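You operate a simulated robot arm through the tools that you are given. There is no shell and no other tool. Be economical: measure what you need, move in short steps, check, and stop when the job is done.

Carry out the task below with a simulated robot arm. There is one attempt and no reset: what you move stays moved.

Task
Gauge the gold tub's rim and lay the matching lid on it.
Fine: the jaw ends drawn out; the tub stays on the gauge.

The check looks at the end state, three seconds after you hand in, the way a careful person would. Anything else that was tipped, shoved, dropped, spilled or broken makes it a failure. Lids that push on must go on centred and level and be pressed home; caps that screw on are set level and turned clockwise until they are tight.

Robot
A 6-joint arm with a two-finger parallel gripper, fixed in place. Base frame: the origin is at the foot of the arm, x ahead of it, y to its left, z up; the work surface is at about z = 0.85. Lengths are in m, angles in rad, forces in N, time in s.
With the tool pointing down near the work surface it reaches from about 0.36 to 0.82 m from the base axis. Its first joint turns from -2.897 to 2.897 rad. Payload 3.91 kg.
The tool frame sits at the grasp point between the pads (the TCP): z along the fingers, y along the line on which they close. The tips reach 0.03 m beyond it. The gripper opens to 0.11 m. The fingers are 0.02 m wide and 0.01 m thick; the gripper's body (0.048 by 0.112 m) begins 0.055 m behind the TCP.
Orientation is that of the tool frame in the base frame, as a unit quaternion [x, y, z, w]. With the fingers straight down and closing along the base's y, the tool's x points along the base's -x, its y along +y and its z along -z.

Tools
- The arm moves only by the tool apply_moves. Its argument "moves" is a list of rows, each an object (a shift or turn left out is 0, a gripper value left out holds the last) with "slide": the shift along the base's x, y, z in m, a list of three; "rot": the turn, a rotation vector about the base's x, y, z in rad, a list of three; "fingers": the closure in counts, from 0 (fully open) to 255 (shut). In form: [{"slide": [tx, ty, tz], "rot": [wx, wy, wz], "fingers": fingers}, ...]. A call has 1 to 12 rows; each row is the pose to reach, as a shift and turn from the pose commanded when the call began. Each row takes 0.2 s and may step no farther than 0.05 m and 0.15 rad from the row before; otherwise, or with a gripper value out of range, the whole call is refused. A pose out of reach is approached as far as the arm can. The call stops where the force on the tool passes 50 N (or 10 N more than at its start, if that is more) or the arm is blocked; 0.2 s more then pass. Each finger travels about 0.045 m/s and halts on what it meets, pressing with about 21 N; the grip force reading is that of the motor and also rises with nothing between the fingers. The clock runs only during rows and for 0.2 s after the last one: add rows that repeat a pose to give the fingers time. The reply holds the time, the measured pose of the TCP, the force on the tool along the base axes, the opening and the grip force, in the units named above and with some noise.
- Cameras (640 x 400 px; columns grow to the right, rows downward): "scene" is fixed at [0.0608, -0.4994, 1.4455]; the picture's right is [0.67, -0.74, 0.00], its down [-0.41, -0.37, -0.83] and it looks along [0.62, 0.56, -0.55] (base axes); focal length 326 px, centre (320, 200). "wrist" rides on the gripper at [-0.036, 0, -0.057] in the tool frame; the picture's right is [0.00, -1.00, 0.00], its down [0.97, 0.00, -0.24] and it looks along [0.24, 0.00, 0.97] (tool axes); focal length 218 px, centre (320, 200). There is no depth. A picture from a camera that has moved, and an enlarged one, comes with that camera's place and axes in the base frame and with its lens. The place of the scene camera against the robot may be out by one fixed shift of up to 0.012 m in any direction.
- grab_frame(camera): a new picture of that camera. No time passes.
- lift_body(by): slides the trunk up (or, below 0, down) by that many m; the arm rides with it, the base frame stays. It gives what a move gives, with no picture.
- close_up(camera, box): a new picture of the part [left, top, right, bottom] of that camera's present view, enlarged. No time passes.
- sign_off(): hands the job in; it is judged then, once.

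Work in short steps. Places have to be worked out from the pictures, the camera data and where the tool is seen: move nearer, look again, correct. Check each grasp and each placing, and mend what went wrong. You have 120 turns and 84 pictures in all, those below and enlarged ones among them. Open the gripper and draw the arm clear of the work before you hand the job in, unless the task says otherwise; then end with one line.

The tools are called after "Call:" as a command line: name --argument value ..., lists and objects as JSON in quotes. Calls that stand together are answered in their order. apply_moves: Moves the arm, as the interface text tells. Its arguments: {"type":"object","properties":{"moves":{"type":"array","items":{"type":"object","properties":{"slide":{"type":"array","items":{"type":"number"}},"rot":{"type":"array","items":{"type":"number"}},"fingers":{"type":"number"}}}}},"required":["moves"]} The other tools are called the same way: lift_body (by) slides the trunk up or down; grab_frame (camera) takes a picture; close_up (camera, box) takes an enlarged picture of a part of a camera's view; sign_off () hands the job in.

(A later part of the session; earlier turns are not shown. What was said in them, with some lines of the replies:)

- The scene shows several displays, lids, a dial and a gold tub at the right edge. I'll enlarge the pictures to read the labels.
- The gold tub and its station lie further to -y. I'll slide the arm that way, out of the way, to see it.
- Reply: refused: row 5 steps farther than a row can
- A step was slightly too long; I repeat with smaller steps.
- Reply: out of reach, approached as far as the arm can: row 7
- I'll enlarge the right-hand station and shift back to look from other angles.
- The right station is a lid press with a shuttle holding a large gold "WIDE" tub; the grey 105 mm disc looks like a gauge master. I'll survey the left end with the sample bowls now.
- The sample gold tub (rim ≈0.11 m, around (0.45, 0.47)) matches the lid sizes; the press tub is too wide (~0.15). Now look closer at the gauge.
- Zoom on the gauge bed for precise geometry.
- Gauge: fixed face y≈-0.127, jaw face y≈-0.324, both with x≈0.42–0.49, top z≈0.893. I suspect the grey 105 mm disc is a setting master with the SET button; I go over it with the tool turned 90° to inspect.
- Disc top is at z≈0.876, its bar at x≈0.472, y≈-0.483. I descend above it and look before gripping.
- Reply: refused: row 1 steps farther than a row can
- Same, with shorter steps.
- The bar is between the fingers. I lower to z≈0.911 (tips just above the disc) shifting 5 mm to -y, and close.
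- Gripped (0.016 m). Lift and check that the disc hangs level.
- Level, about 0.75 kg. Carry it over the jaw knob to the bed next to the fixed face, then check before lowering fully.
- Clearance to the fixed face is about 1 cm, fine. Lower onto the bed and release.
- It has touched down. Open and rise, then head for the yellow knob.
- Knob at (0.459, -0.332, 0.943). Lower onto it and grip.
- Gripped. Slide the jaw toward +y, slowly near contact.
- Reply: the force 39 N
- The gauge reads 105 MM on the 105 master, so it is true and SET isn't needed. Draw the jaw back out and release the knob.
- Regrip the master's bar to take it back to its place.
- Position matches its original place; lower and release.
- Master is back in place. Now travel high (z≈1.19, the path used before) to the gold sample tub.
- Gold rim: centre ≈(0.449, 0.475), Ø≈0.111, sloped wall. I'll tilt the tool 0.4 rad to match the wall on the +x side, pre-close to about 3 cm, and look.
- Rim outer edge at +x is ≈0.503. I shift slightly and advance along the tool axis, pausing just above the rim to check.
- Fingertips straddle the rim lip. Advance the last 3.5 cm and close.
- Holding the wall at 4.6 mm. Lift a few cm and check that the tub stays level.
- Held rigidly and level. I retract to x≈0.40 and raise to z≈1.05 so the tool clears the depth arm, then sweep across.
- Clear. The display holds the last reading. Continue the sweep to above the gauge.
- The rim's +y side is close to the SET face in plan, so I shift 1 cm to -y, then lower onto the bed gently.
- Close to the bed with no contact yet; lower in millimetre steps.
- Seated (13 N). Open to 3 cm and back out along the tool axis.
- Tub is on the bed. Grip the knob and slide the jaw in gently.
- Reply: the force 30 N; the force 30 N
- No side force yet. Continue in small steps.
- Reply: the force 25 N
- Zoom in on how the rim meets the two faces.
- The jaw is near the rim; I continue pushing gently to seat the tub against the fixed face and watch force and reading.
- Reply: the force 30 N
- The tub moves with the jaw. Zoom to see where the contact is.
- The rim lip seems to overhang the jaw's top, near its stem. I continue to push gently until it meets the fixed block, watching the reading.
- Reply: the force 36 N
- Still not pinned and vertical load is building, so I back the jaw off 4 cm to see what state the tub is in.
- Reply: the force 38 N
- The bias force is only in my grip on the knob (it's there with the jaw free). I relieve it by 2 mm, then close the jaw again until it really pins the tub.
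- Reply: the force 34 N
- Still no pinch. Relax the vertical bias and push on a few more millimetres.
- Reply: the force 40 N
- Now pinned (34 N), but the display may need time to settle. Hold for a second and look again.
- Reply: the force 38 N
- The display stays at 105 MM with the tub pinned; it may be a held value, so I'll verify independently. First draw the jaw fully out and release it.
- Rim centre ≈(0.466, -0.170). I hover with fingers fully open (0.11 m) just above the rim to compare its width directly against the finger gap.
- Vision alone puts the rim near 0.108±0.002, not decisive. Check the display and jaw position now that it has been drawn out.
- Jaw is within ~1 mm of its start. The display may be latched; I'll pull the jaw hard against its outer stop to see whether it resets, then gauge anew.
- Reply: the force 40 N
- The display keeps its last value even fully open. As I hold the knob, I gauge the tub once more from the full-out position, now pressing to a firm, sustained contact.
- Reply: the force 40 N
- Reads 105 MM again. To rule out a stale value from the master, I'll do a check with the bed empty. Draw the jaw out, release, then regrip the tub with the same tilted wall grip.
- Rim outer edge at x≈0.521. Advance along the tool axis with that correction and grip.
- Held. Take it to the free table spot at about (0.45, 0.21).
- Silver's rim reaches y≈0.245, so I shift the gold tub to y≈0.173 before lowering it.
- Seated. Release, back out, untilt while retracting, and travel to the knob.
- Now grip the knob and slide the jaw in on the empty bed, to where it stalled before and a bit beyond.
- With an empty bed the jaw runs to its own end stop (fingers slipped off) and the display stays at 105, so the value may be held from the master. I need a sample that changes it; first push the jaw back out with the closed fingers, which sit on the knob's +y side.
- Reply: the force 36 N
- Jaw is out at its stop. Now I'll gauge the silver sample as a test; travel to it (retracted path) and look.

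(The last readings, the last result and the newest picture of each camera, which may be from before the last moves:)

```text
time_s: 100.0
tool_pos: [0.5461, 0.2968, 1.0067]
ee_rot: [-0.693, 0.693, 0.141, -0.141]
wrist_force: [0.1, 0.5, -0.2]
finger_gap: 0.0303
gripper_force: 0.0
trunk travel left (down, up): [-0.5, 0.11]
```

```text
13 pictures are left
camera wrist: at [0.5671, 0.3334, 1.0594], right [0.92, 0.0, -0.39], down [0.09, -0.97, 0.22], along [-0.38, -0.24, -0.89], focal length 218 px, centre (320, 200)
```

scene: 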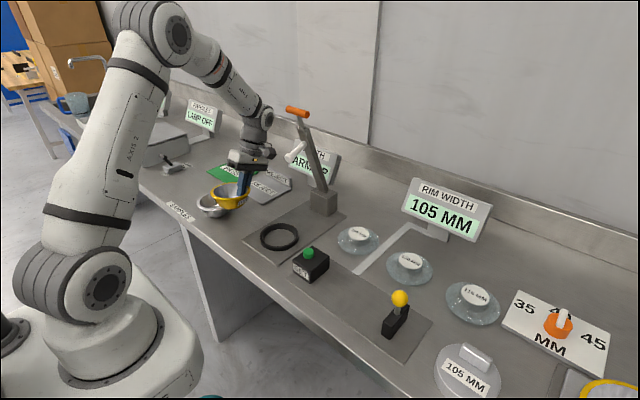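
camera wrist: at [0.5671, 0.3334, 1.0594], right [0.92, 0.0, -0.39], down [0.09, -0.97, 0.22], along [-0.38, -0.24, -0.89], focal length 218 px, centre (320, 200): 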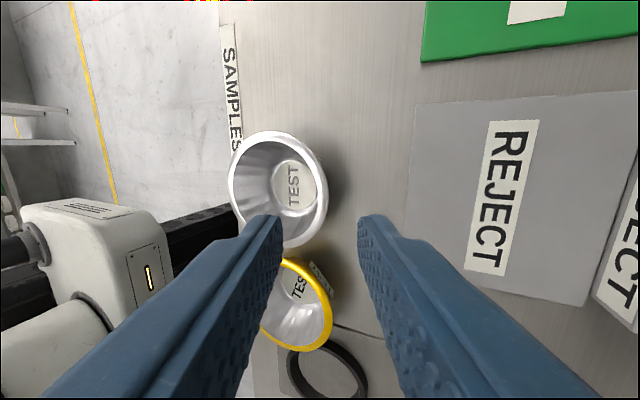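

Silver rim outer edge at x≈0.5045, y≈0.298. Same grasp as for the gold tub.

Call:
apply_moves --moves '[{"slide": [0.0025, 0.001, 0]}, {"slide": [-0.0132, 0.001, -0.037]}, {"slide": [-0.0287, 0.001, -0.0736]}, {"slide": [-0.0377, 0.001, -0.095]}, {"slide": [-0.0455, 0.001, -0.1136]}, {"slide": [-0.0455, 0.001, -0.1136], "fingers": 255}, {"slide": [-0.0455, 0.001, -0.1136]}, {"slide": [-0.0455, 0.001, -0.1136]}, {"slide": [-0.0455, 0.001, -0.1136]}]'

Call:
apply_moves --moves '[{"slide": [0, 0, 0.01]}, {"slide": [0, 0, 0.04]}, {"slide": [0, 0, 0.08]}, {"slide": [-0.03, 0, 0.115]}, {"slide": [-0.07, 0, 0.135]}, {"slide": [-0.1, -0.02, 0.16]}, {"slide": [-0.1, -0.065, 0.16]}, {"slide": [-0.1, -0.11, 0.16]}, {"slide": [-0.1, -0.155, 0.16]}, {"slide": [-0.1, -0.2, 0.16]}, {"slide": [-0.1, -0.245, 0.16]}, {"slide": [-0.1, -0.29, 0.16]}]'

Call:
grab_frame --camera "wrist"

```text
time_s: 102.0
tool_pos: [0.5011, 0.2974, 0.8916]
ee_rot: [0.693, -0.693, -0.14, 0.14]
wrist_force: [0.7, -0.7, 0.6]
finger_gap: 0.004
gripper_force: 20.6
trunk travel left (down, up): [-0.5, 0.11]
```

```text
time_s: 104.6
tool_pos: [0.4024, 0.0074, 1.0544]
ee_rot: [0.693, -0.693, -0.14, 0.14]
wrist_force: [-0.9, -0.3, 0.8]
finger_gap: 0.0039
gripper_force: 20.6
trunk travel left (down, up): [-0.5, 0.11]
```

```text
12 pictures are left
camera wrist: at [0.423, 0.0442, 1.1063], right [0.92, 0.0, -0.39], down [0.09, -0.97, 0.22], along [-0.38, -0.24, -0.89], focal length 218 px, centre (320, 200)
```

wrist: 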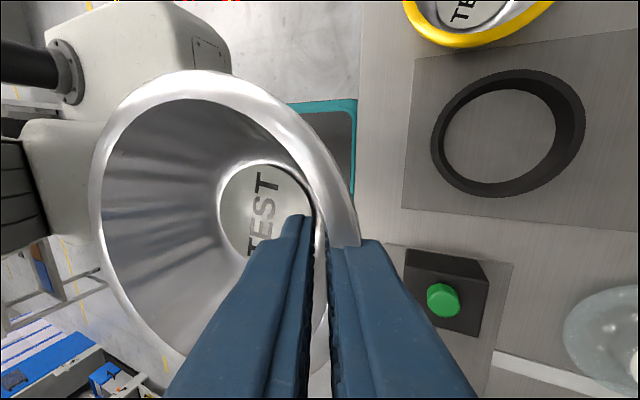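

Silver held. Set it on the gauge bed exactly where the gold one stood first.

Call:
apply_moves --moves '[{"slide": [0, -0.045, 0]}, {"slide": [0, -0.09, 0]}, {"slide": [0, -0.135, 0]}, {"slide": [0.02, -0.175, 0]}, {"slide": [0.055, -0.205, 0]}, {"slide": [0.1, -0.207, 0]}, {"slide": [0.108, -0.207, -0.04]}, {"slide": [0.108, -0.207, -0.085]}, {"slide": [0.108, -0.207, -0.125]}, {"slide": [0.108, -0.207, -0.15]}, {"slide": [0.108, -0.207, -0.156]}]'

Call:
apply_moves --moves '[{"slide": [0, 0, -0.0015]}, {"slide": [0, 0, -0.003]}, {"slide": [0, 0, -0.0045]}, {"slide": [0, 0, -0.006]}]'

```text
time_s: 107.0
tool_pos: [0.5096, -0.1992, 0.8936]
ee_rot: [-0.693, 0.693, 0.141, -0.14]
wrist_force: [-0.3, -0.7, 0.6]
finger_gap: 0.004
gripper_force: 21.1
trunk travel left (down, up): [-0.5, 0.11]
```

```text
time_s: 108.0
tool_pos: [0.5075, -0.1993, 0.8896]
ee_rot: [-0.693, 0.693, 0.14, -0.14]
wrist_force: [-0.9, -1.5, 16.0]
finger_gap: 0.0041
gripper_force: 20.8
trunk travel left (down, up): [-0.5, 0.11]
```

Seated. Release, back out, and go to the knob.

Call:
apply_moves --moves '[{"slide": [0, 0, 0.001], "fingers": 190}, {"slide": [0, 0, 0.001]}, {"slide": [0, 0, 0.001]}, {"slide": [0.016, 0, 0.038]}, {"slide": [0.031, 0, 0.075]}, {"slide": [0.046, 0, 0.11]}, {"slide": [0.02, -0.03, 0.13], "rot": [0, -0.13, 0]}, {"slide": [-0.01, -0.06, 0.13], "rot": [0, -0.26, 0], "fingers": 100}, {"slide": [-0.04, -0.09, 0.13], "rot": [0, -0.4, 0]}, {"slide": [-0.05, -0.134, 0.13], "rot": [0, -0.4, 0]}, {"slide": [-0.05, -0.135, 0.09], "rot": [0, -0.4, 0]}, {"slide": [-0.05, -0.135, 0.053], "rot": [0, -0.4, 0]}]'

Call:
apply_moves --moves '[{"slide": [0, 0, 0], "fingers": 255}, {"slide": [0, 0, 0]}, {"slide": [0, 0, 0]}, {"slide": [0, 0, 0]}, {"slide": [0, 0.03, 0]}, {"slide": [0, 0.06, 0]}, {"slide": [0, 0.08, 0]}, {"slide": [0, 0.086, 0]}, {"slide": [0, 0.09, 0]}]'

```text
time_s: 110.6
tool_pos: [0.4598, -0.3347, 0.9418]
ee_rot: [0.708, -0.706, 0.0, 0.0]
wrist_force: [-0.2, 0.3, 0.3]
finger_gap: 0.0667
gripper_force: 0.1
trunk travel left (down, up): [-0.5, 0.11]
```

```text
time_s: 112.6
tool_pos: [0.4593, -0.2443, 0.9414]
ee_rot: [0.708, -0.706, 0.0, 0.0]
wrist_force: [7.6, -0.6, 1.0]
finger_gap: 0.0312
gripper_force: 45.3
trunk travel left (down, up): [-0.5, 0.11]
```

Call:
apply_moves --moves '[{"slide": [0, 0.003, 0]}, {"slide": [0, 0.006, 0]}, {"slide": [0, 0.009, 0]}, {"slide": [0, 0.012, 0]}, {"slide": [0, 0.014, 0]}, {"slide": [0, 0.014, 0]}]'

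Call:
close_up --camera "scene" --box '[280, 160, 500, 320]'

```text
time_s: 114.0
tool_pos: [0.4599, -0.2344, 0.9419]
ee_rot: [0.707, -0.707, 0.001, -0.001]
wrist_force: [9.1, -29.5, 8.5]
finger_gap: 0.031
gripper_force: 44.9
trunk travel left (down, up): [-0.5, 0.11]
```

```text
2.50 times, centred on (390, 240) of scene
camera zoom: at [0.0608, -0.4994, 1.4455], right [0.67, -0.74, 0.0], down [-0.41, -0.37, -0.83], along [0.62, 0.56, -0.55], focal length 815 px, centre (145, 100)
```

zoom: 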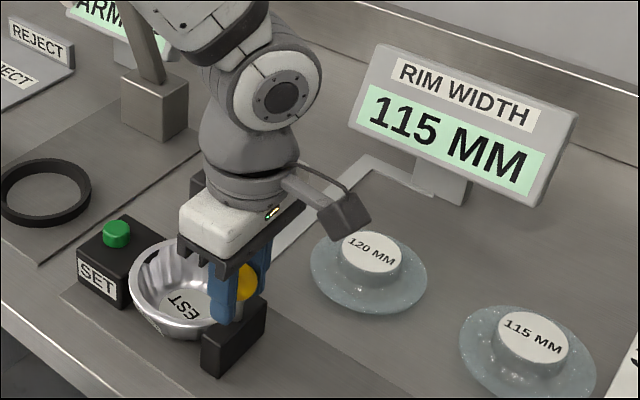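

The silver reads 115 MM, so the display does respond to each sample. Now return the silver to its place: draw the jaw out, release, and view the silver tub.

Call:
apply_moves --moves '[{"slide": [0, -0.015, 0]}, {"slide": [0, -0.05, 0]}, {"slide": [0, -0.085, 0]}, {"slide": [0, -0.103, 0]}, {"slide": [0, -0.103, 0]}, {"slide": [0, -0.101, 0], "fingers": 100}, {"slide": [0, -0.101, 0]}, {"slide": [0, -0.101, 0]}, {"slide": [0, -0.101, 0.04]}, {"slide": [0.01, -0.09, 0.08]}, {"slide": [0.025, -0.05, 0.09]}]'

Call:
apply_moves --moves '[{"slide": [0.03, 0.04, 0], "rot": [0, 0.13, 0], "fingers": 185}, {"slide": [0.055, 0.08, 0], "rot": [0, 0.26, 0]}, {"slide": [0.068, 0.108, -0.025], "rot": [0, 0.4, 0]}, {"slide": [0.068, 0.108, -0.027], "rot": [0, 0.4, 0]}]'

Call:
grab_frame --camera "wrist"

```text
time_s: 116.4
tool_pos: [0.4831, -0.2813, 1.0309]
ee_rot: [0.707, -0.707, 0.0, 0.0]
wrist_force: [-0.7, 0.5, 0.2]
finger_gap: 0.0669
gripper_force: 0.1
trunk travel left (down, up): [-0.5, 0.11]
```

```text
time_s: 117.4
tool_pos: [0.5505, -0.1728, 1.0059]
ee_rot: [0.693, -0.693, -0.141, 0.141]
wrist_force: [-0.2, 0.3, -0.6]
finger_gap: 0.0307
gripper_force: 0.1
trunk travel left (down, up): [-0.5, 0.11]
```

```text
10 pictures are left
camera wrist: at [0.5728, -0.136, 1.0588], right [0.92, 0.0, -0.39], down [0.09, -0.97, 0.22], along [-0.38, -0.24, -0.89], focal length 218 px, centre (320, 200)
```

wrist: 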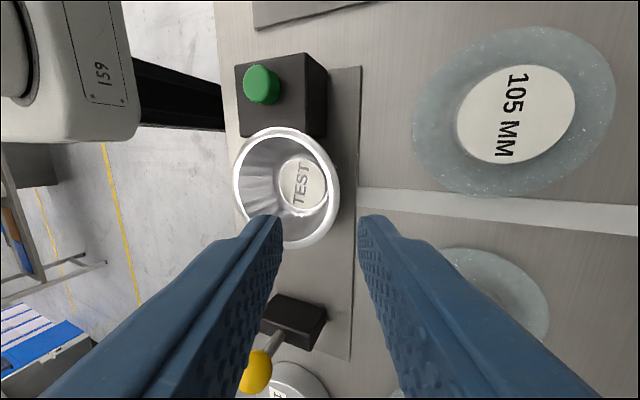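

Rim outer edge at x≈0.521. Grip and lift the silver tub.

Call:
apply_moves --moves '[{"slide": [0.014, 0.001, 0]}, {"slide": [-0.0017, 0.001, -0.037]}, {"slide": [-0.0172, 0.001, -0.0736]}, {"slide": [-0.0265, 0.001, -0.095]}, {"slide": [-0.0338, 0.001, -0.1125]}, {"slide": [-0.0338, 0.001, -0.1125], "fingers": 255}, {"slide": [-0.0338, 0.001, -0.1125]}, {"slide": [-0.0338, 0.001, -0.1125]}, {"slide": [-0.0338, 0.001, -0.1125]}]'

Call:
apply_moves --moves '[{"slide": [0, 0, 0.01]}, {"slide": [0, 0, 0.04]}, {"slide": [0, 0, 0.08]}, {"slide": [-0.03, 0, 0.115]}, {"slide": [-0.07, 0, 0.14]}, {"slide": [-0.112, 0.02, 0.157]}, {"slide": [-0.112, 0.065, 0.16]}, {"slide": [-0.112, 0.11, 0.16]}, {"slide": [-0.112, 0.155, 0.16]}, {"slide": [-0.112, 0.2, 0.16]}, {"slide": [-0.112, 0.245, 0.16]}, {"slide": [-0.112, 0.29, 0.16]}]'

Call:
apply_moves --moves '[{"slide": [0, 0.045, 0]}, {"slide": [0, 0.09, 0]}, {"slide": [0, 0.135, 0]}, {"slide": [0.02, 0.165, 0]}, {"slide": [0.055, 0.178, 0]}, {"slide": [0.09, 0.178, -0.02]}, {"slide": [0.094, 0.178, -0.06]}, {"slide": [0.094, 0.178, -0.1]}]'

Call:
grab_frame --camera "wrist"

```text
time_s: 119.4
tool_pos: [0.5181, -0.1721, 0.8923]
ee_rot: [0.693, -0.693, -0.141, 0.14]
wrist_force: [0.4, -3.9, 1.0]
finger_gap: 0.0043
gripper_force: 21.0
trunk travel left (down, up): [-0.5, 0.11]
```

```text
time_s: 122.0
tool_pos: [0.4046, 0.1207, 1.0498]
ee_rot: [0.694, -0.692, -0.14, 0.141]
wrist_force: [-0.5, -0.5, -0.4]
finger_gap: 0.003
gripper_force: 20.8
trunk travel left (down, up): [-0.5, 0.11]
```

```text
time_s: 123.8
tool_pos: [0.5004, 0.298, 0.9536]
ee_rot: [-0.692, 0.694, 0.142, -0.142]
wrist_force: [0.0, 0.1, 0.5]
finger_gap: 0.0031
gripper_force: 20.6
trunk travel left (down, up): [-0.5, 0.11]
```

```text
9 pictures are left
camera wrist: at [0.5215, 0.3345, 1.0071], right [0.92, 0.0, -0.39], down [0.09, -0.97, 0.22], along [-0.38, -0.24, -0.89], focal length 218 px, centre (320, 200)
```

wrist: 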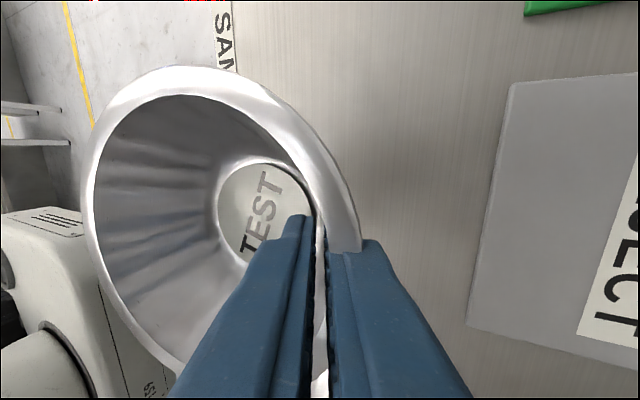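

Over its original spot. Lower gently to contact.

Call:
apply_moves --moves '[{"slide": [0, 0, -0.035]}, {"slide": [0, 0, -0.055]}, {"slide": [0, 0, -0.058]}, {"slide": [0, 0, -0.061]}, {"slide": [0, 0, -0.0625]}, {"slide": [0, 0, -0.064]}]'

```text
time_s: 125.2
tool_pos: [0.4998, 0.2966, 0.8889]
ee_rot: [-0.693, 0.693, 0.14, -0.141]
wrist_force: [-0.6, -0.3, 0.2]
finger_gap: 0.0032
gripper_force: 21.3
trunk travel left (down, up): [-0.5, 0.11]
```

Call:
apply_moves --moves '[{"slide": [0, 0, -0.001]}, {"slide": [0, 0, -0.002]}, {"slide": [0, 0, -0.003]}]'

```text
time_s: 126.0
tool_pos: [0.4998, 0.2975, 0.8874]
ee_rot: [-0.693, 0.693, 0.14, -0.139]
wrist_force: [1.3, -0.2, 9.2]
finger_gap: 0.0036
gripper_force: 21.1
trunk travel left (down, up): [-0.5, 0.11]
```

Seated. Release, back out and go straight to the gold tub at y≈0.171, whose grasp pose I know, and lift it.

Call:
apply_moves --moves '[{"slide": [0, 0, 0.002], "fingers": 185}, {"slide": [0, 0, 0.002]}, {"slide": [0, 0, 0.002]}, {"slide": [0.016, 0, 0.039]}, {"slide": [0.031, 0, 0.076]}, {"slide": [0.035, -0.04, 0.085]}, {"slide": [0.036, -0.085, 0.085]}, {"slide": [0.036, -0.127, 0.085]}, {"slide": [0.023, -0.127, 0.053]}, {"slide": [0.009, -0.127, 0.02]}, {"slide": [0.002, -0.127, 0.0045]}, {"slide": [0.002, -0.127, 0.0045]}]'

Call:
grab_frame --camera "wrist"

```text
time_s: 128.6
tool_pos: [0.5028, 0.1694, 0.8898]
ee_rot: [0.694, -0.692, -0.14, 0.14]
wrist_force: [-0.7, -0.9, 0.0]
finger_gap: 0.03
gripper_force: 0.0
trunk travel left (down, up): [-0.5, 0.11]
```

```text
8 pictures are left
camera wrist: at [0.5234, 0.2063, 0.9424], right [0.92, 0.0, -0.39], down [0.09, -0.97, 0.22], along [-0.38, -0.24, -0.89], focal length 218 px, centre (320, 200)
```

wrist: 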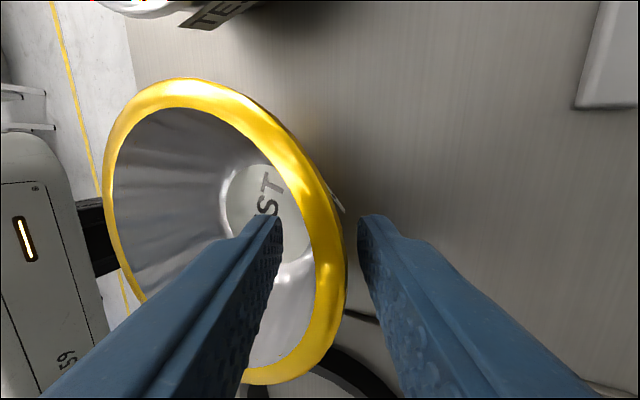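

Straddling the wall correctly. Close, lift and carry along the safe path back to the bed.

Call:
apply_moves --moves '[{"slide": [0, 0, 0], "fingers": 255}, {"slide": [0, 0, 0]}, {"slide": [0, 0, 0]}, {"slide": [0, 0, 0]}, {"slide": [0, 0, 0.02]}, {"slide": [0, 0, 0.06]}, {"slide": [-0.02, 0, 0.1]}, {"slide": [-0.05, 0, 0.135]}, {"slide": [-0.09, -0.005, 0.16]}, {"slide": [-0.1, -0.05, 0.162]}, {"slide": [-0.1, -0.095, 0.162]}, {"slide": [-0.1, -0.14, 0.162]}]'

Call:
apply_moves --moves '[{"slide": [0, -0.045, 0]}, {"slide": [0, -0.09, 0]}, {"slide": [0, -0.135, 0]}, {"slide": [0, -0.18, 0]}, {"slide": [0.02, -0.21, 0]}, {"slide": [0.06, -0.227, 0]}, {"slide": [0.1, -0.227, 0]}, {"slide": [0.106, -0.227, -0.04]}, {"slide": [0.106, -0.227, -0.085]}, {"slide": [0.106, -0.227, -0.125]}, {"slide": [0.106, -0.227, -0.145]}, {"slide": [0.106, -0.227, -0.151]}]'

```text
time_s: 131.2
tool_pos: [0.4032, 0.0292, 1.0537]
ee_rot: [-0.693, 0.693, 0.14, -0.14]
wrist_force: [-0.8, -0.6, -0.1]
finger_gap: 0.0033
gripper_force: 20.8
trunk travel left (down, up): [-0.5, 0.11]
```

```text
time_s: 133.8
tool_pos: [0.5064, -0.1976, 0.8994]
ee_rot: [0.693, -0.692, -0.141, 0.141]
wrist_force: [-0.3, 0.3, -0.7]
finger_gap: 0.0031
gripper_force: 20.9
trunk travel left (down, up): [-0.5, 0.11]
```

Lower to contact in small steps.

Call:
apply_moves --moves '[{"slide": [0, 0, -0.003]}, {"slide": [0, 0, -0.005]}, {"slide": [0, 0, -0.0065]}, {"slide": [0, 0, -0.008]}]'

```text
time_s: 134.8
tool_pos: [0.5083, -0.1975, 0.8924]
ee_rot: [-0.693, 0.693, 0.14, -0.14]
wrist_force: [0.3, -0.1, 0.5]
finger_gap: 0.0031
gripper_force: 20.8
trunk travel left (down, up): [-0.5, 0.11]
```

Call:
apply_moves --moves '[{"slide": [0, 0, -0.0015]}, {"slide": [0, 0, -0.003]}, {"slide": [0, 0, -0.0045]}]'

```text
time_s: 135.6
tool_pos: [0.506, -0.1974, 0.8903]
ee_rot: [-0.693, 0.694, 0.139, -0.141]
wrist_force: [2.6, -1.5, 17.3]
finger_gap: 0.0036
gripper_force: 21.0
trunk travel left (down, up): [-0.5, 0.11]
```

Seated. Release, go to the knob and gauge again (the display showed 115 from the silver, so any 105 is fresh).

Call:
apply_moves --moves '[{"slide": [0, 0, 0.001], "fingers": 190}, {"slide": [0, 0, 0.001]}, {"slide": [0, 0, 0.001]}, {"slide": [0.016, 0, 0.038]}, {"slide": [0.031, 0, 0.075]}, {"slide": [0.046, 0, 0.11]}, {"slide": [0.02, -0.03, 0.13], "rot": [0, -0.13, 0]}, {"slide": [-0.01, -0.06, 0.13], "rot": [0, -0.26, 0], "fingers": 100}, {"slide": [-0.04, -0.09, 0.13], "rot": [0, -0.4, 0]}, {"slide": [-0.0475, -0.134, 0.13], "rot": [0, -0.4, 0]}, {"slide": [-0.0475, -0.137, 0.09], "rot": [0, -0.4, 0]}, {"slide": [-0.0475, -0.137, 0.053], "rot": [0, -0.4, 0]}]'

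Call:
apply_moves --moves '[{"slide": [0, 0, 0], "fingers": 255}, {"slide": [0, 0, 0]}, {"slide": [0, 0, 0]}, {"slide": [0, 0, 0]}, {"slide": [0, 0.03, 0]}, {"slide": [0, 0.06, 0]}, {"slide": [0, 0.08, 0]}, {"slide": [0, 0.086, 0]}, {"slide": [0, 0.09, 0]}]'

Call:
apply_moves --moves '[{"slide": [0, 0.003, 0]}, {"slide": [0, 0.006, 0]}, {"slide": [0, 0.009, 0]}, {"slide": [0, 0.012, 0]}, {"slide": [0, 0.014, 0]}, {"slide": [0, 0.016, 0]}]'

Call:
close_up --camera "scene" --box '[280, 160, 500, 320]'

```text
time_s: 138.2
tool_pos: [0.4587, -0.3361, 0.941]
ee_rot: [0.708, -0.706, 0.0, 0.0]
wrist_force: [-0.2, 0.1, 0.2]
finger_gap: 0.0667
gripper_force: 0.1
trunk travel left (down, up): [-0.5, 0.11]
```

```text
time_s: 140.2
tool_pos: [0.4603, -0.2456, 0.9406]
ee_rot: [0.708, -0.707, -0.001, 0.0]
wrist_force: [-0.5, -0.4, -10.3]
finger_gap: 0.031
gripper_force: 45.0
trunk travel left (down, up): [-0.5, 0.11]
```

```text
time_s: 141.6
tool_pos: [0.4598, -0.2326, 0.9416]
ee_rot: [0.707, -0.707, 0.0, -0.002]
wrist_force: [-9.2, -37.8, -4.3]
finger_gap: 0.0313
gripper_force: 44.4
trunk travel left (down, up): [-0.5, 0.11]
```

```text
2.50 times, centred on (390, 240) of scene
camera zoom: at [0.0608, -0.4994, 1.4455], right [0.67, -0.74, 0.0], down [-0.41, -0.37, -0.83], along [0.62, 0.56, -0.55], focal length 815 px, centre (145, 100)
```

zoom: 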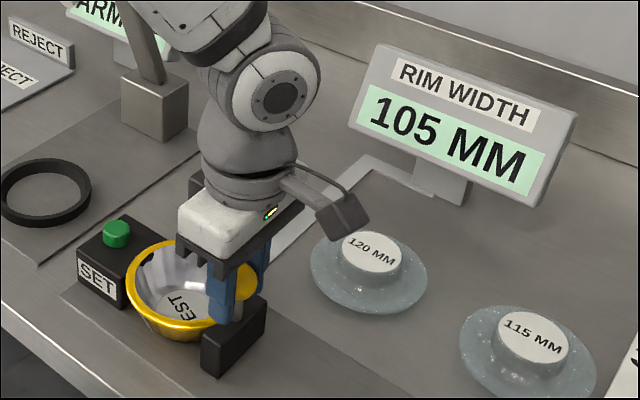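

Fresh reading: 105 MM, on a gauge verified with the 105 master. Lid 105 it is. Draw the jaw fully out, then shift the tub off the SET block with the wall grip so the lid has room.

Call:
apply_moves --moves '[{"slide": [0, -0.015, 0]}, {"slide": [0, -0.05, 0]}, {"slide": [0, -0.085, 0]}, {"slide": [0, -0.106, 0]}, {"slide": [0, -0.108, 0]}, {"slide": [0, -0.104, 0], "fingers": 100}, {"slide": [0, -0.104, 0]}, {"slide": [0, -0.104, 0]}, {"slide": [0, -0.104, 0.04]}, {"slide": [0.01, -0.09, 0.08]}, {"slide": [0.025, -0.05, 0.09]}]'

Call:
apply_moves --moves '[{"slide": [0.03, 0.04, 0], "rot": [0, 0.13, 0], "fingers": 185}, {"slide": [0.055, 0.08, 0], "rot": [0, 0.26, 0]}, {"slide": [0.072, 0.108, -0.025], "rot": [0, 0.4, 0]}, {"slide": [0.078, 0.108, -0.027], "rot": [0, 0.4, 0]}]'

Call:
grab_frame --camera "wrist"

```text
time_s: 144.0
tool_pos: [0.4852, -0.2768, 1.0287]
ee_rot: [0.708, -0.707, 0.0, 0.0]
wrist_force: [0.2, 0.5, 0.3]
finger_gap: 0.0672
gripper_force: 0.0
trunk travel left (down, up): [-0.5, 0.11]
```

```text
time_s: 145.0
tool_pos: [0.5644, -0.1685, 1.0067]
ee_rot: [-0.692, 0.693, 0.142, -0.141]
wrist_force: [-0.1, -0.3, -1.3]
finger_gap: 0.0302
gripper_force: 0.1
trunk travel left (down, up): [-0.5, 0.11]
```

```text
6 pictures are left
camera wrist: at [0.586, -0.1315, 1.0581], right [0.92, 0.0, -0.39], down [0.09, -0.97, 0.22], along [-0.38, -0.24, -0.89], focal length 218 px, centre (320, 200)
```

wrist: 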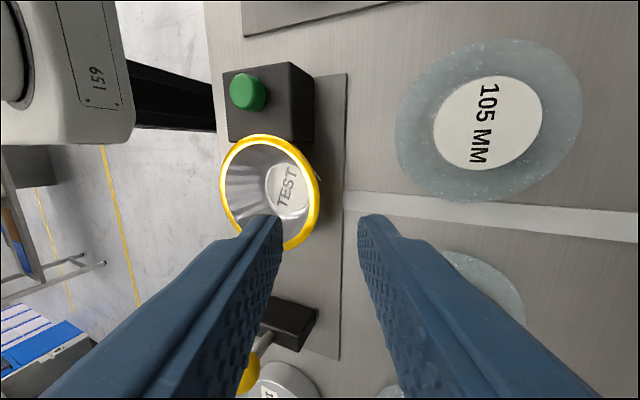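

Rim outer edge x≈0.517. Grip, lift slightly, move 4.5 cm toward -y, and set down.

Call:
apply_moves --moves '[{"slide": [-0.003, 0, 0]}, {"slide": [-0.0187, 0, -0.037]}, {"slide": [-0.0342, 0, -0.0736]}, {"slide": [-0.0435, 0, -0.095]}, {"slide": [-0.0513, 0, -0.1142]}, {"slide": [-0.0513, 0, -0.1142], "fingers": 255}, {"slide": [-0.0513, 0, -0.1142]}, {"slide": [-0.0513, 0, -0.1142]}, {"slide": [-0.0513, 0, -0.1142]}]'

Call:
apply_moves --moves '[{"slide": [0, 0, 0.008]}, {"slide": [0, -0.005, 0.025]}, {"slide": [0, -0.045, 0.025]}, {"slide": [0, -0.045, 0.005]}, {"slide": [0, -0.045, 0.001]}, {"slide": [0, -0.045, -0.001]}]'

```text
time_s: 147.0
tool_pos: [0.5113, -0.1691, 0.8894]
ee_rot: [-0.693, 0.693, 0.141, -0.141]
wrist_force: [0.1, -5.6, 2.6]
finger_gap: 0.0035
gripper_force: 21.2
trunk travel left (down, up): [-0.5, 0.11]
```

```text
time_s: 148.4
tool_pos: [0.5121, -0.2144, 0.891]
ee_rot: [0.694, -0.693, -0.14, 0.14]
wrist_force: [0.8, -0.4, 0.1]
finger_gap: 0.0026
gripper_force: 21.1
trunk travel left (down, up): [-0.5, 0.11]
```

Call:
apply_moves --moves '[{"slide": [0, 0, -0.0015]}, {"slide": [0, 0, -0.003]}, {"slide": [0, 0, -0.0045]}, {"slide": [0, 0, -0.006]}]'

```text
time_s: 149.4
tool_pos: [0.5112, -0.2148, 0.8864]
ee_rot: [-0.693, 0.693, 0.138, -0.14]
wrist_force: [3.8, -3.2, 28.2]
finger_gap: 0.0036
gripper_force: 20.6
trunk travel left (down, up): [-0.5, 0.11]
```

Seated. Release, back out, untilt, and take one view with both tub and lid 105.

Call:
apply_moves --moves '[{"slide": [0, 0, 0.002], "fingers": 190}, {"slide": [0, 0, 0.002]}, {"slide": [0, 0, 0.002]}, {"slide": [0.016, 0, 0.04]}, {"slide": [0.031, 0, 0.077]}, {"slide": [0.046, 0, 0.112]}, {"slide": [0.04, -0.02, 0.14], "rot": [0, -0.13, 0]}, {"slide": [0.035, -0.04, 0.16], "rot": [0, -0.26, 0]}, {"slide": [0.03, -0.045, 0.175], "rot": [0, -0.4, 0], "fingers": 100}, {"slide": [0.03, -0.045, 0.175], "rot": [0, -0.4, 0]}]'

Call:
grab_frame --camera "wrist"

```text
time_s: 151.6
tool_pos: [0.543, -0.2593, 1.0594]
ee_rot: [0.708, -0.706, 0.0, -0.001]
wrist_force: [0.0, -0.2, 0.6]
finger_gap: 0.067
gripper_force: 0.0
trunk travel left (down, up): [-0.5, 0.11]
```

```text
5 pictures are left
camera wrist: at [0.5421, -0.223, 1.1164], right [1.0, 0.0, 0.0], down [0.0, -0.97, 0.24], along [0.0, -0.24, -0.97], focal length 218 px, centre (320, 200)
```

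wrist: 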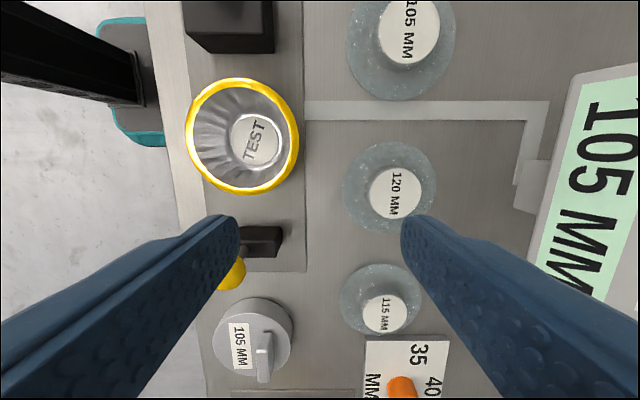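

Tub centre ≈(0.463, -0.213). Move over lid 105 (≈(0.629, -0.116)) at moderate height and look to centre on its knob.

Call:
apply_moves --moves '[{"slide": [0.0, 0.045, 0], "fingers": 45}, {"slide": [0.0, 0.09, 0]}, {"slide": [0.015, 0.13, 0]}, {"slide": [0.05, 0.143, -0.02]}, {"slide": [0.086, 0.143, -0.05]}, {"slide": [0.086, 0.143, -0.08]}, {"slide": [0.086, 0.143, -0.08]}]'

Call:
grab_frame --camera "wrist"

```text
time_s: 153.2
tool_pos: [0.6281, -0.118, 0.9775]
ee_rot: [-0.707, 0.707, 0.0, 0.0]
wrist_force: [0.0, 0.2, 0.7]
finger_gap: 0.0908
gripper_force: 0.0
trunk travel left (down, up): [-0.5, 0.11]
```

```text
4 pictures are left
camera wrist: at [0.627, -0.0816, 1.0354], right [1.0, 0.0, 0.0], down [0.0, -0.97, 0.24], along [0.0, -0.24, -0.97], focal length 218 px, centre (320, 200)
```

wrist: 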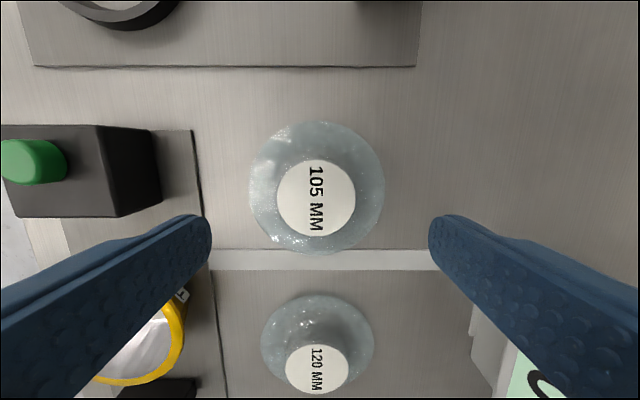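

Lid centre ≈(0.624, -0.116). Lower so the tips straddle the knob, watching force, and close.

Call:
apply_moves --moves '[{"slide": [-0.004, 0.0015, -0.04]}, {"slide": [-0.004, 0.0015, -0.07]}, {"slide": [-0.004, 0.0015, -0.08]}, {"slide": [-0.004, 0.0015, -0.08], "fingers": 255}, {"slide": [-0.004, 0.0015, -0.08]}, {"slide": [-0.004, 0.0015, -0.08]}, {"slide": [-0.004, 0.0015, -0.08]}]'

```text
time_s: 154.8
tool_pos: [0.625, -0.1152, 0.8997]
ee_rot: [0.707, -0.707, 0.001, 0.0]
wrist_force: [0.9, 0.6, -1.1]
finger_gap: 0.054
gripper_force: 21.0
trunk travel left (down, up): [-0.5, 0.11]
```

Knob gripped (54 mm). From the pictures the tub's centre is (0.466, -0.2165) and the lid's centre is about 2 mm to -y of the TCP. Lift and carry over, then check the pose reading.

Call:
apply_moves --moves '[{"slide": [0, 0, 0.02]}, {"slide": [0, 0, 0.06]}, {"slide": [0, 0, 0.1]}, {"slide": [-0.04, -0.02, 0.1]}, {"slide": [-0.08, -0.045, 0.1]}, {"slide": [-0.12, -0.07, 0.1]}, {"slide": [-0.15, -0.09, 0.1]}, {"slide": [-0.159, -0.099, 0.1]}, {"slide": [-0.159, -0.099, 0.1]}]'

Call:
grab_frame --camera "wrist"

```text
time_s: 156.8
tool_pos: [0.465, -0.2139, 0.9999]
ee_rot: [0.708, -0.706, 0.0, 0.001]
wrist_force: [-0.1, 0.5, -0.9]
finger_gap: 0.0537
gripper_force: 21.3
trunk travel left (down, up): [-0.5, 0.11]
```

```text
3 pictures are left
camera wrist: at [0.4639, -0.1772, 1.0564], right [1.0, 0.0, 0.0], down [0.0, -0.97, 0.24], along [0.0, -0.24, -0.97], focal length 218 px, centre (320, 200)
```

wrist: 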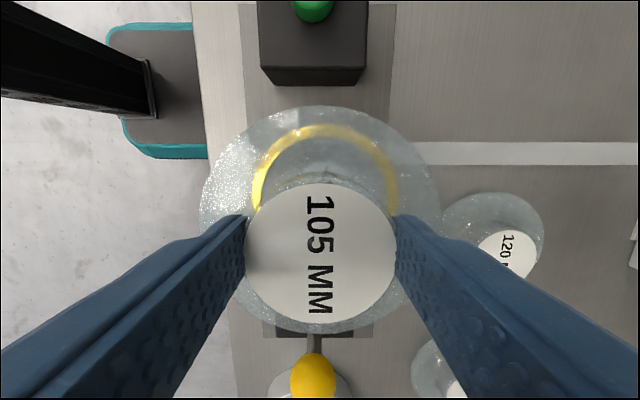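

The translucent lid shows the rim beneath: lid centre x≈0.464 vs tub 0.467, y agrees within 1 mm. Correct +2.5 mm in x and lower slowly.

Call:
apply_moves --moves '[{"slide": [0.0025, -0.0003, 0]}, {"slide": [0.0025, -0.0003, -0.03]}, {"slide": [0.0025, -0.0003, -0.044]}, {"slide": [0.0025, -0.0003, -0.047]}, {"slide": [0.0025, -0.0003, -0.05]}, {"slide": [0.0025, -0.0003, -0.053]}]'

```text
time_s: 158.2
tool_pos: [0.4674, -0.2138, 0.9443]
ee_rot: [-0.707, 0.707, 0.0, -0.001]
wrist_force: [0.5, 0.5, -0.1]
finger_gap: 0.0535
gripper_force: 20.7
trunk travel left (down, up): [-0.5, 0.11]
```

Call:
apply_moves --moves '[{"slide": [0, 0, -0.0015]}, {"slide": [0, 0, -0.003]}, {"slide": [0, 0, -0.0045]}, {"slide": [0, 0, -0.006]}, {"slide": [0, 0, -0.0075]}]'

```text
time_s: 159.4
tool_pos: [0.4672, -0.2147, 0.9381]
ee_rot: [-0.707, 0.707, -0.002, 0.001]
wrist_force: [1.4, -0.1, 13.2]
finger_gap: 0.0539
gripper_force: 20.9
trunk travel left (down, up): [-0.5, 0.11]
```

Contact at about the rim height. Press a little further to seat it, then check.

Call:
apply_moves --moves '[{"slide": [0, 0, -0.001]}, {"slide": [0, 0, -0.002]}]'

Call:
close_up --camera "scene" --box '[280, 200, 440, 320]'

```text
time_s: 160.0
tool_pos: [0.4668, -0.2157, 0.9368]
ee_rot: [-0.707, 0.707, 0.0, 0.0]
wrist_force: [0.2, -1.2, 11.8]
finger_gap: 0.0538
gripper_force: 20.8
trunk travel left (down, up): [-0.5, 0.11]
```

```text
3.33 times, centred on (360, 260) of scene
camera zoom: at [0.0608, -0.4994, 1.4455], right [0.67, -0.74, 0.0], down [-0.41, -0.37, -0.83], along [0.62, 0.56, -0.55], focal length 1086 px, centre (187, 0)
```

zoom: 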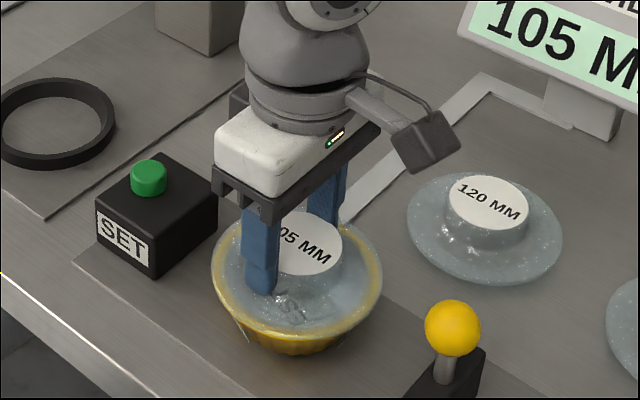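

The lid sits centred and level on the rim. Force isn't rising yet, so press a bit more to make sure it is home.

Call:
apply_moves --moves '[{"slide": [0, 0, -0.001]}, {"slide": [0, 0, -0.002]}, {"slide": [0, 0, -0.003]}]'

```text
time_s: 160.8
tool_pos: [0.4675, -0.2152, 0.9332]
ee_rot: [0.707, -0.707, 0.0, -0.001]
wrist_force: [-0.8, 1.1, 9.3]
finger_gap: 0.0538
gripper_force: 20.8
trunk travel left (down, up): [-0.5, 0.11]
```

Likely the fingers slip down the knob at ~10 N. Release, rise, and press once on the knob's centre with closed fingertips.

Call:
apply_moves --moves '[{"slide": [0, 0, 0.002], "fingers": 80}, {"slide": [0, 0, 0.002]}, {"slide": [0, 0, 0.002]}, {"slide": [0, 0, 0.03]}, {"slide": [0, 0, 0.06], "fingers": 255}, {"slide": [0, 0, 0.06]}, {"slide": [0, 0, 0.06]}, {"slide": [0, 0, 0.06]}, {"slide": [0, 0, 0.06]}, {"slide": [0, -0.0015, 0.045]}, {"slide": [0, -0.0015, 0.037]}]'

Call:
apply_moves --moves '[{"slide": [0, 0, -0.002]}, {"slide": [0, 0, -0.004]}, {"slide": [0, 0, -0.006]}, {"slide": [0, 0, -0.008]}, {"slide": [0, 0, -0.01]}]'

```text
time_s: 163.2
tool_pos: [0.4667, -0.2162, 0.9703]
ee_rot: [-0.707, 0.707, 0.0, 0.0]
wrist_force: [0.2, 0.1, -0.7]
finger_gap: 0.0
gripper_force: 20.3
trunk travel left (down, up): [-0.5, 0.11]
```

```text
time_s: 164.4
tool_pos: [0.4676, -0.2167, 0.9599]
ee_rot: [0.707, -0.707, 0.0, 0.0]
wrist_force: [-0.2, 0.0, -0.9]
finger_gap: 0.0
gripper_force: 20.9
trunk travel left (down, up): [-0.5, 0.11]
```

Call:
apply_moves --moves '[{"slide": [0, 0, -0.0015]}, {"slide": [0, 0, -0.003]}, {"slide": [0, 0, -0.0045]}]'

```text
time_s: 165.2
tool_pos: [0.467, -0.2166, 0.9556]
ee_rot: [0.707, -0.707, 0.0, 0.0]
wrist_force: [0.6, 0.5, 0.0]
finger_gap: 0.0001
gripper_force: 21.3
trunk travel left (down, up): [-0.5, 0.11]
```

Call:
apply_moves --moves '[{"slide": [0, 0, -0.0015]}, {"slide": [0, 0, -0.003]}, {"slide": [0, 0, -0.0045]}]'

```text
time_s: 166.0
tool_pos: [0.4679, -0.2153, 0.9532]
ee_rot: [0.707, -0.707, 0.002, -0.001]
wrist_force: [-0.1, -0.7, 20.8]
finger_gap: 0.0003
gripper_force: 20.9
trunk travel left (down, up): [-0.5, 0.11]
```

Solid contact at 21 N on the knob top; one more slight press, then withdraw.

Call:
apply_moves --moves '[{"slide": [0, 0, -0.001]}, {"slide": [0, 0, -0.0015]}]'

Call:
apply_moves --moves '[{"slide": [0, 0, 0.03]}, {"slide": [0, 0, 0.075]}, {"slide": [0, 0, 0.12]}, {"slide": [-0.03, 0.03, 0.15], "fingers": 0}, {"slide": [-0.05, 0.06, 0.18]}, {"slide": [-0.05, 0.1, 0.2]}, {"slide": [-0.05, 0.14, 0.2]}, {"slide": [-0.05, 0.185, 0.2]}, {"slide": [-0.05, 0.23, 0.2]}, {"slide": [-0.05, 0.27, 0.2]}]'

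Call:
close_up --camera "scene" --box '[260, 170, 480, 340]'

```text
time_s: 166.6
tool_pos: [0.4659, -0.2156, 0.9522]
ee_rot: [-0.707, 0.707, -0.004, 0.001]
wrist_force: [1.0, 0.7, 43.0]
finger_gap: 0.0
gripper_force: 21.2
trunk travel left (down, up): [-0.5, 0.11]
```

```text
refused: row 4 steps farther than a row can; nothing moved
```

```text
2.35 times, centred on (370, 255) of scene
camera zoom: at [0.0608, -0.4994, 1.4455], right [0.67, -0.74, 0.0], down [-0.41, -0.37, -0.83], along [0.62, 0.56, -0.55], focal length 767 px, centre (202, 71)
```

zoom: 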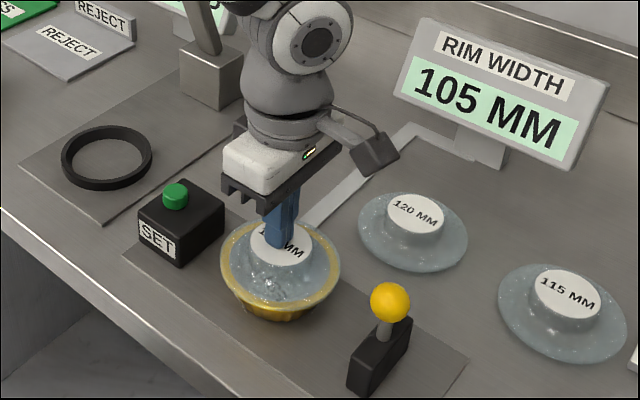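

Pressed home with 43 N, lid level and centred, jaw drawn out. Now withdraw with shorter steps and open the gripper.

Call:
apply_moves --moves '[{"slide": [0, 0, 0.03]}, {"slide": [0, 0, 0.075]}, {"slide": [0, 0, 0.12]}, {"slide": [-0.02, 0.02, 0.145], "fingers": 0}, {"slide": [-0.04, 0.04, 0.17]}, {"slide": [-0.04, 0.08, 0.18]}, {"slide": [-0.04, 0.12, 0.18]}, {"slide": [-0.04, 0.16, 0.18]}, {"slide": [-0.04, 0.2, 0.18]}, {"slide": [-0.04, 0.24, 0.18]}]'

Call:
grab_frame --camera "scene"

```text
time_s: 168.8
tool_pos: [0.4276, 0.0254, 1.1296]
ee_rot: [-0.707, 0.707, 0.0, 0.0]
wrist_force: [-0.3, 0.0, 0.1]
finger_gap: 0.11
gripper_force: 0.1
trunk travel left (down, up): [-0.5, 0.11]
```

```text
0 pictures are left
```

scene: 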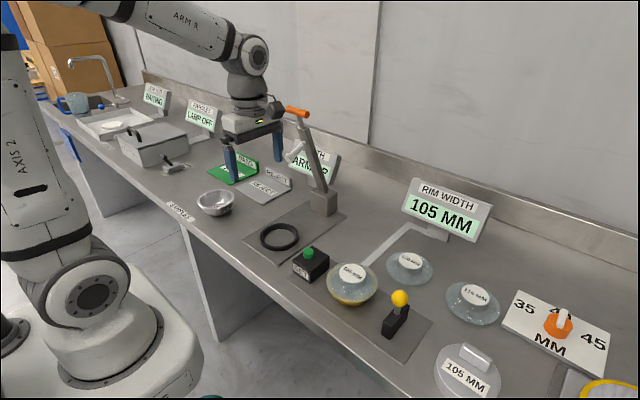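

The lid lies centred on the gold tub on the gauge, the jaw is out, the silver sample and master are back in place, and the gripper is open and clear. Handing in.

Call:
sign_off

```text
The job is handed in.
```

The gold tub's rim gauged 105 mm, so I laid the 105 mm lid on it, centred, level and pressed down; the tub is still on the gauge and the jaw is drawn out. To confirm the reading, I also ran the 105 mm master and the silver sample (115 mm) through the gauge, then put both back in their places.
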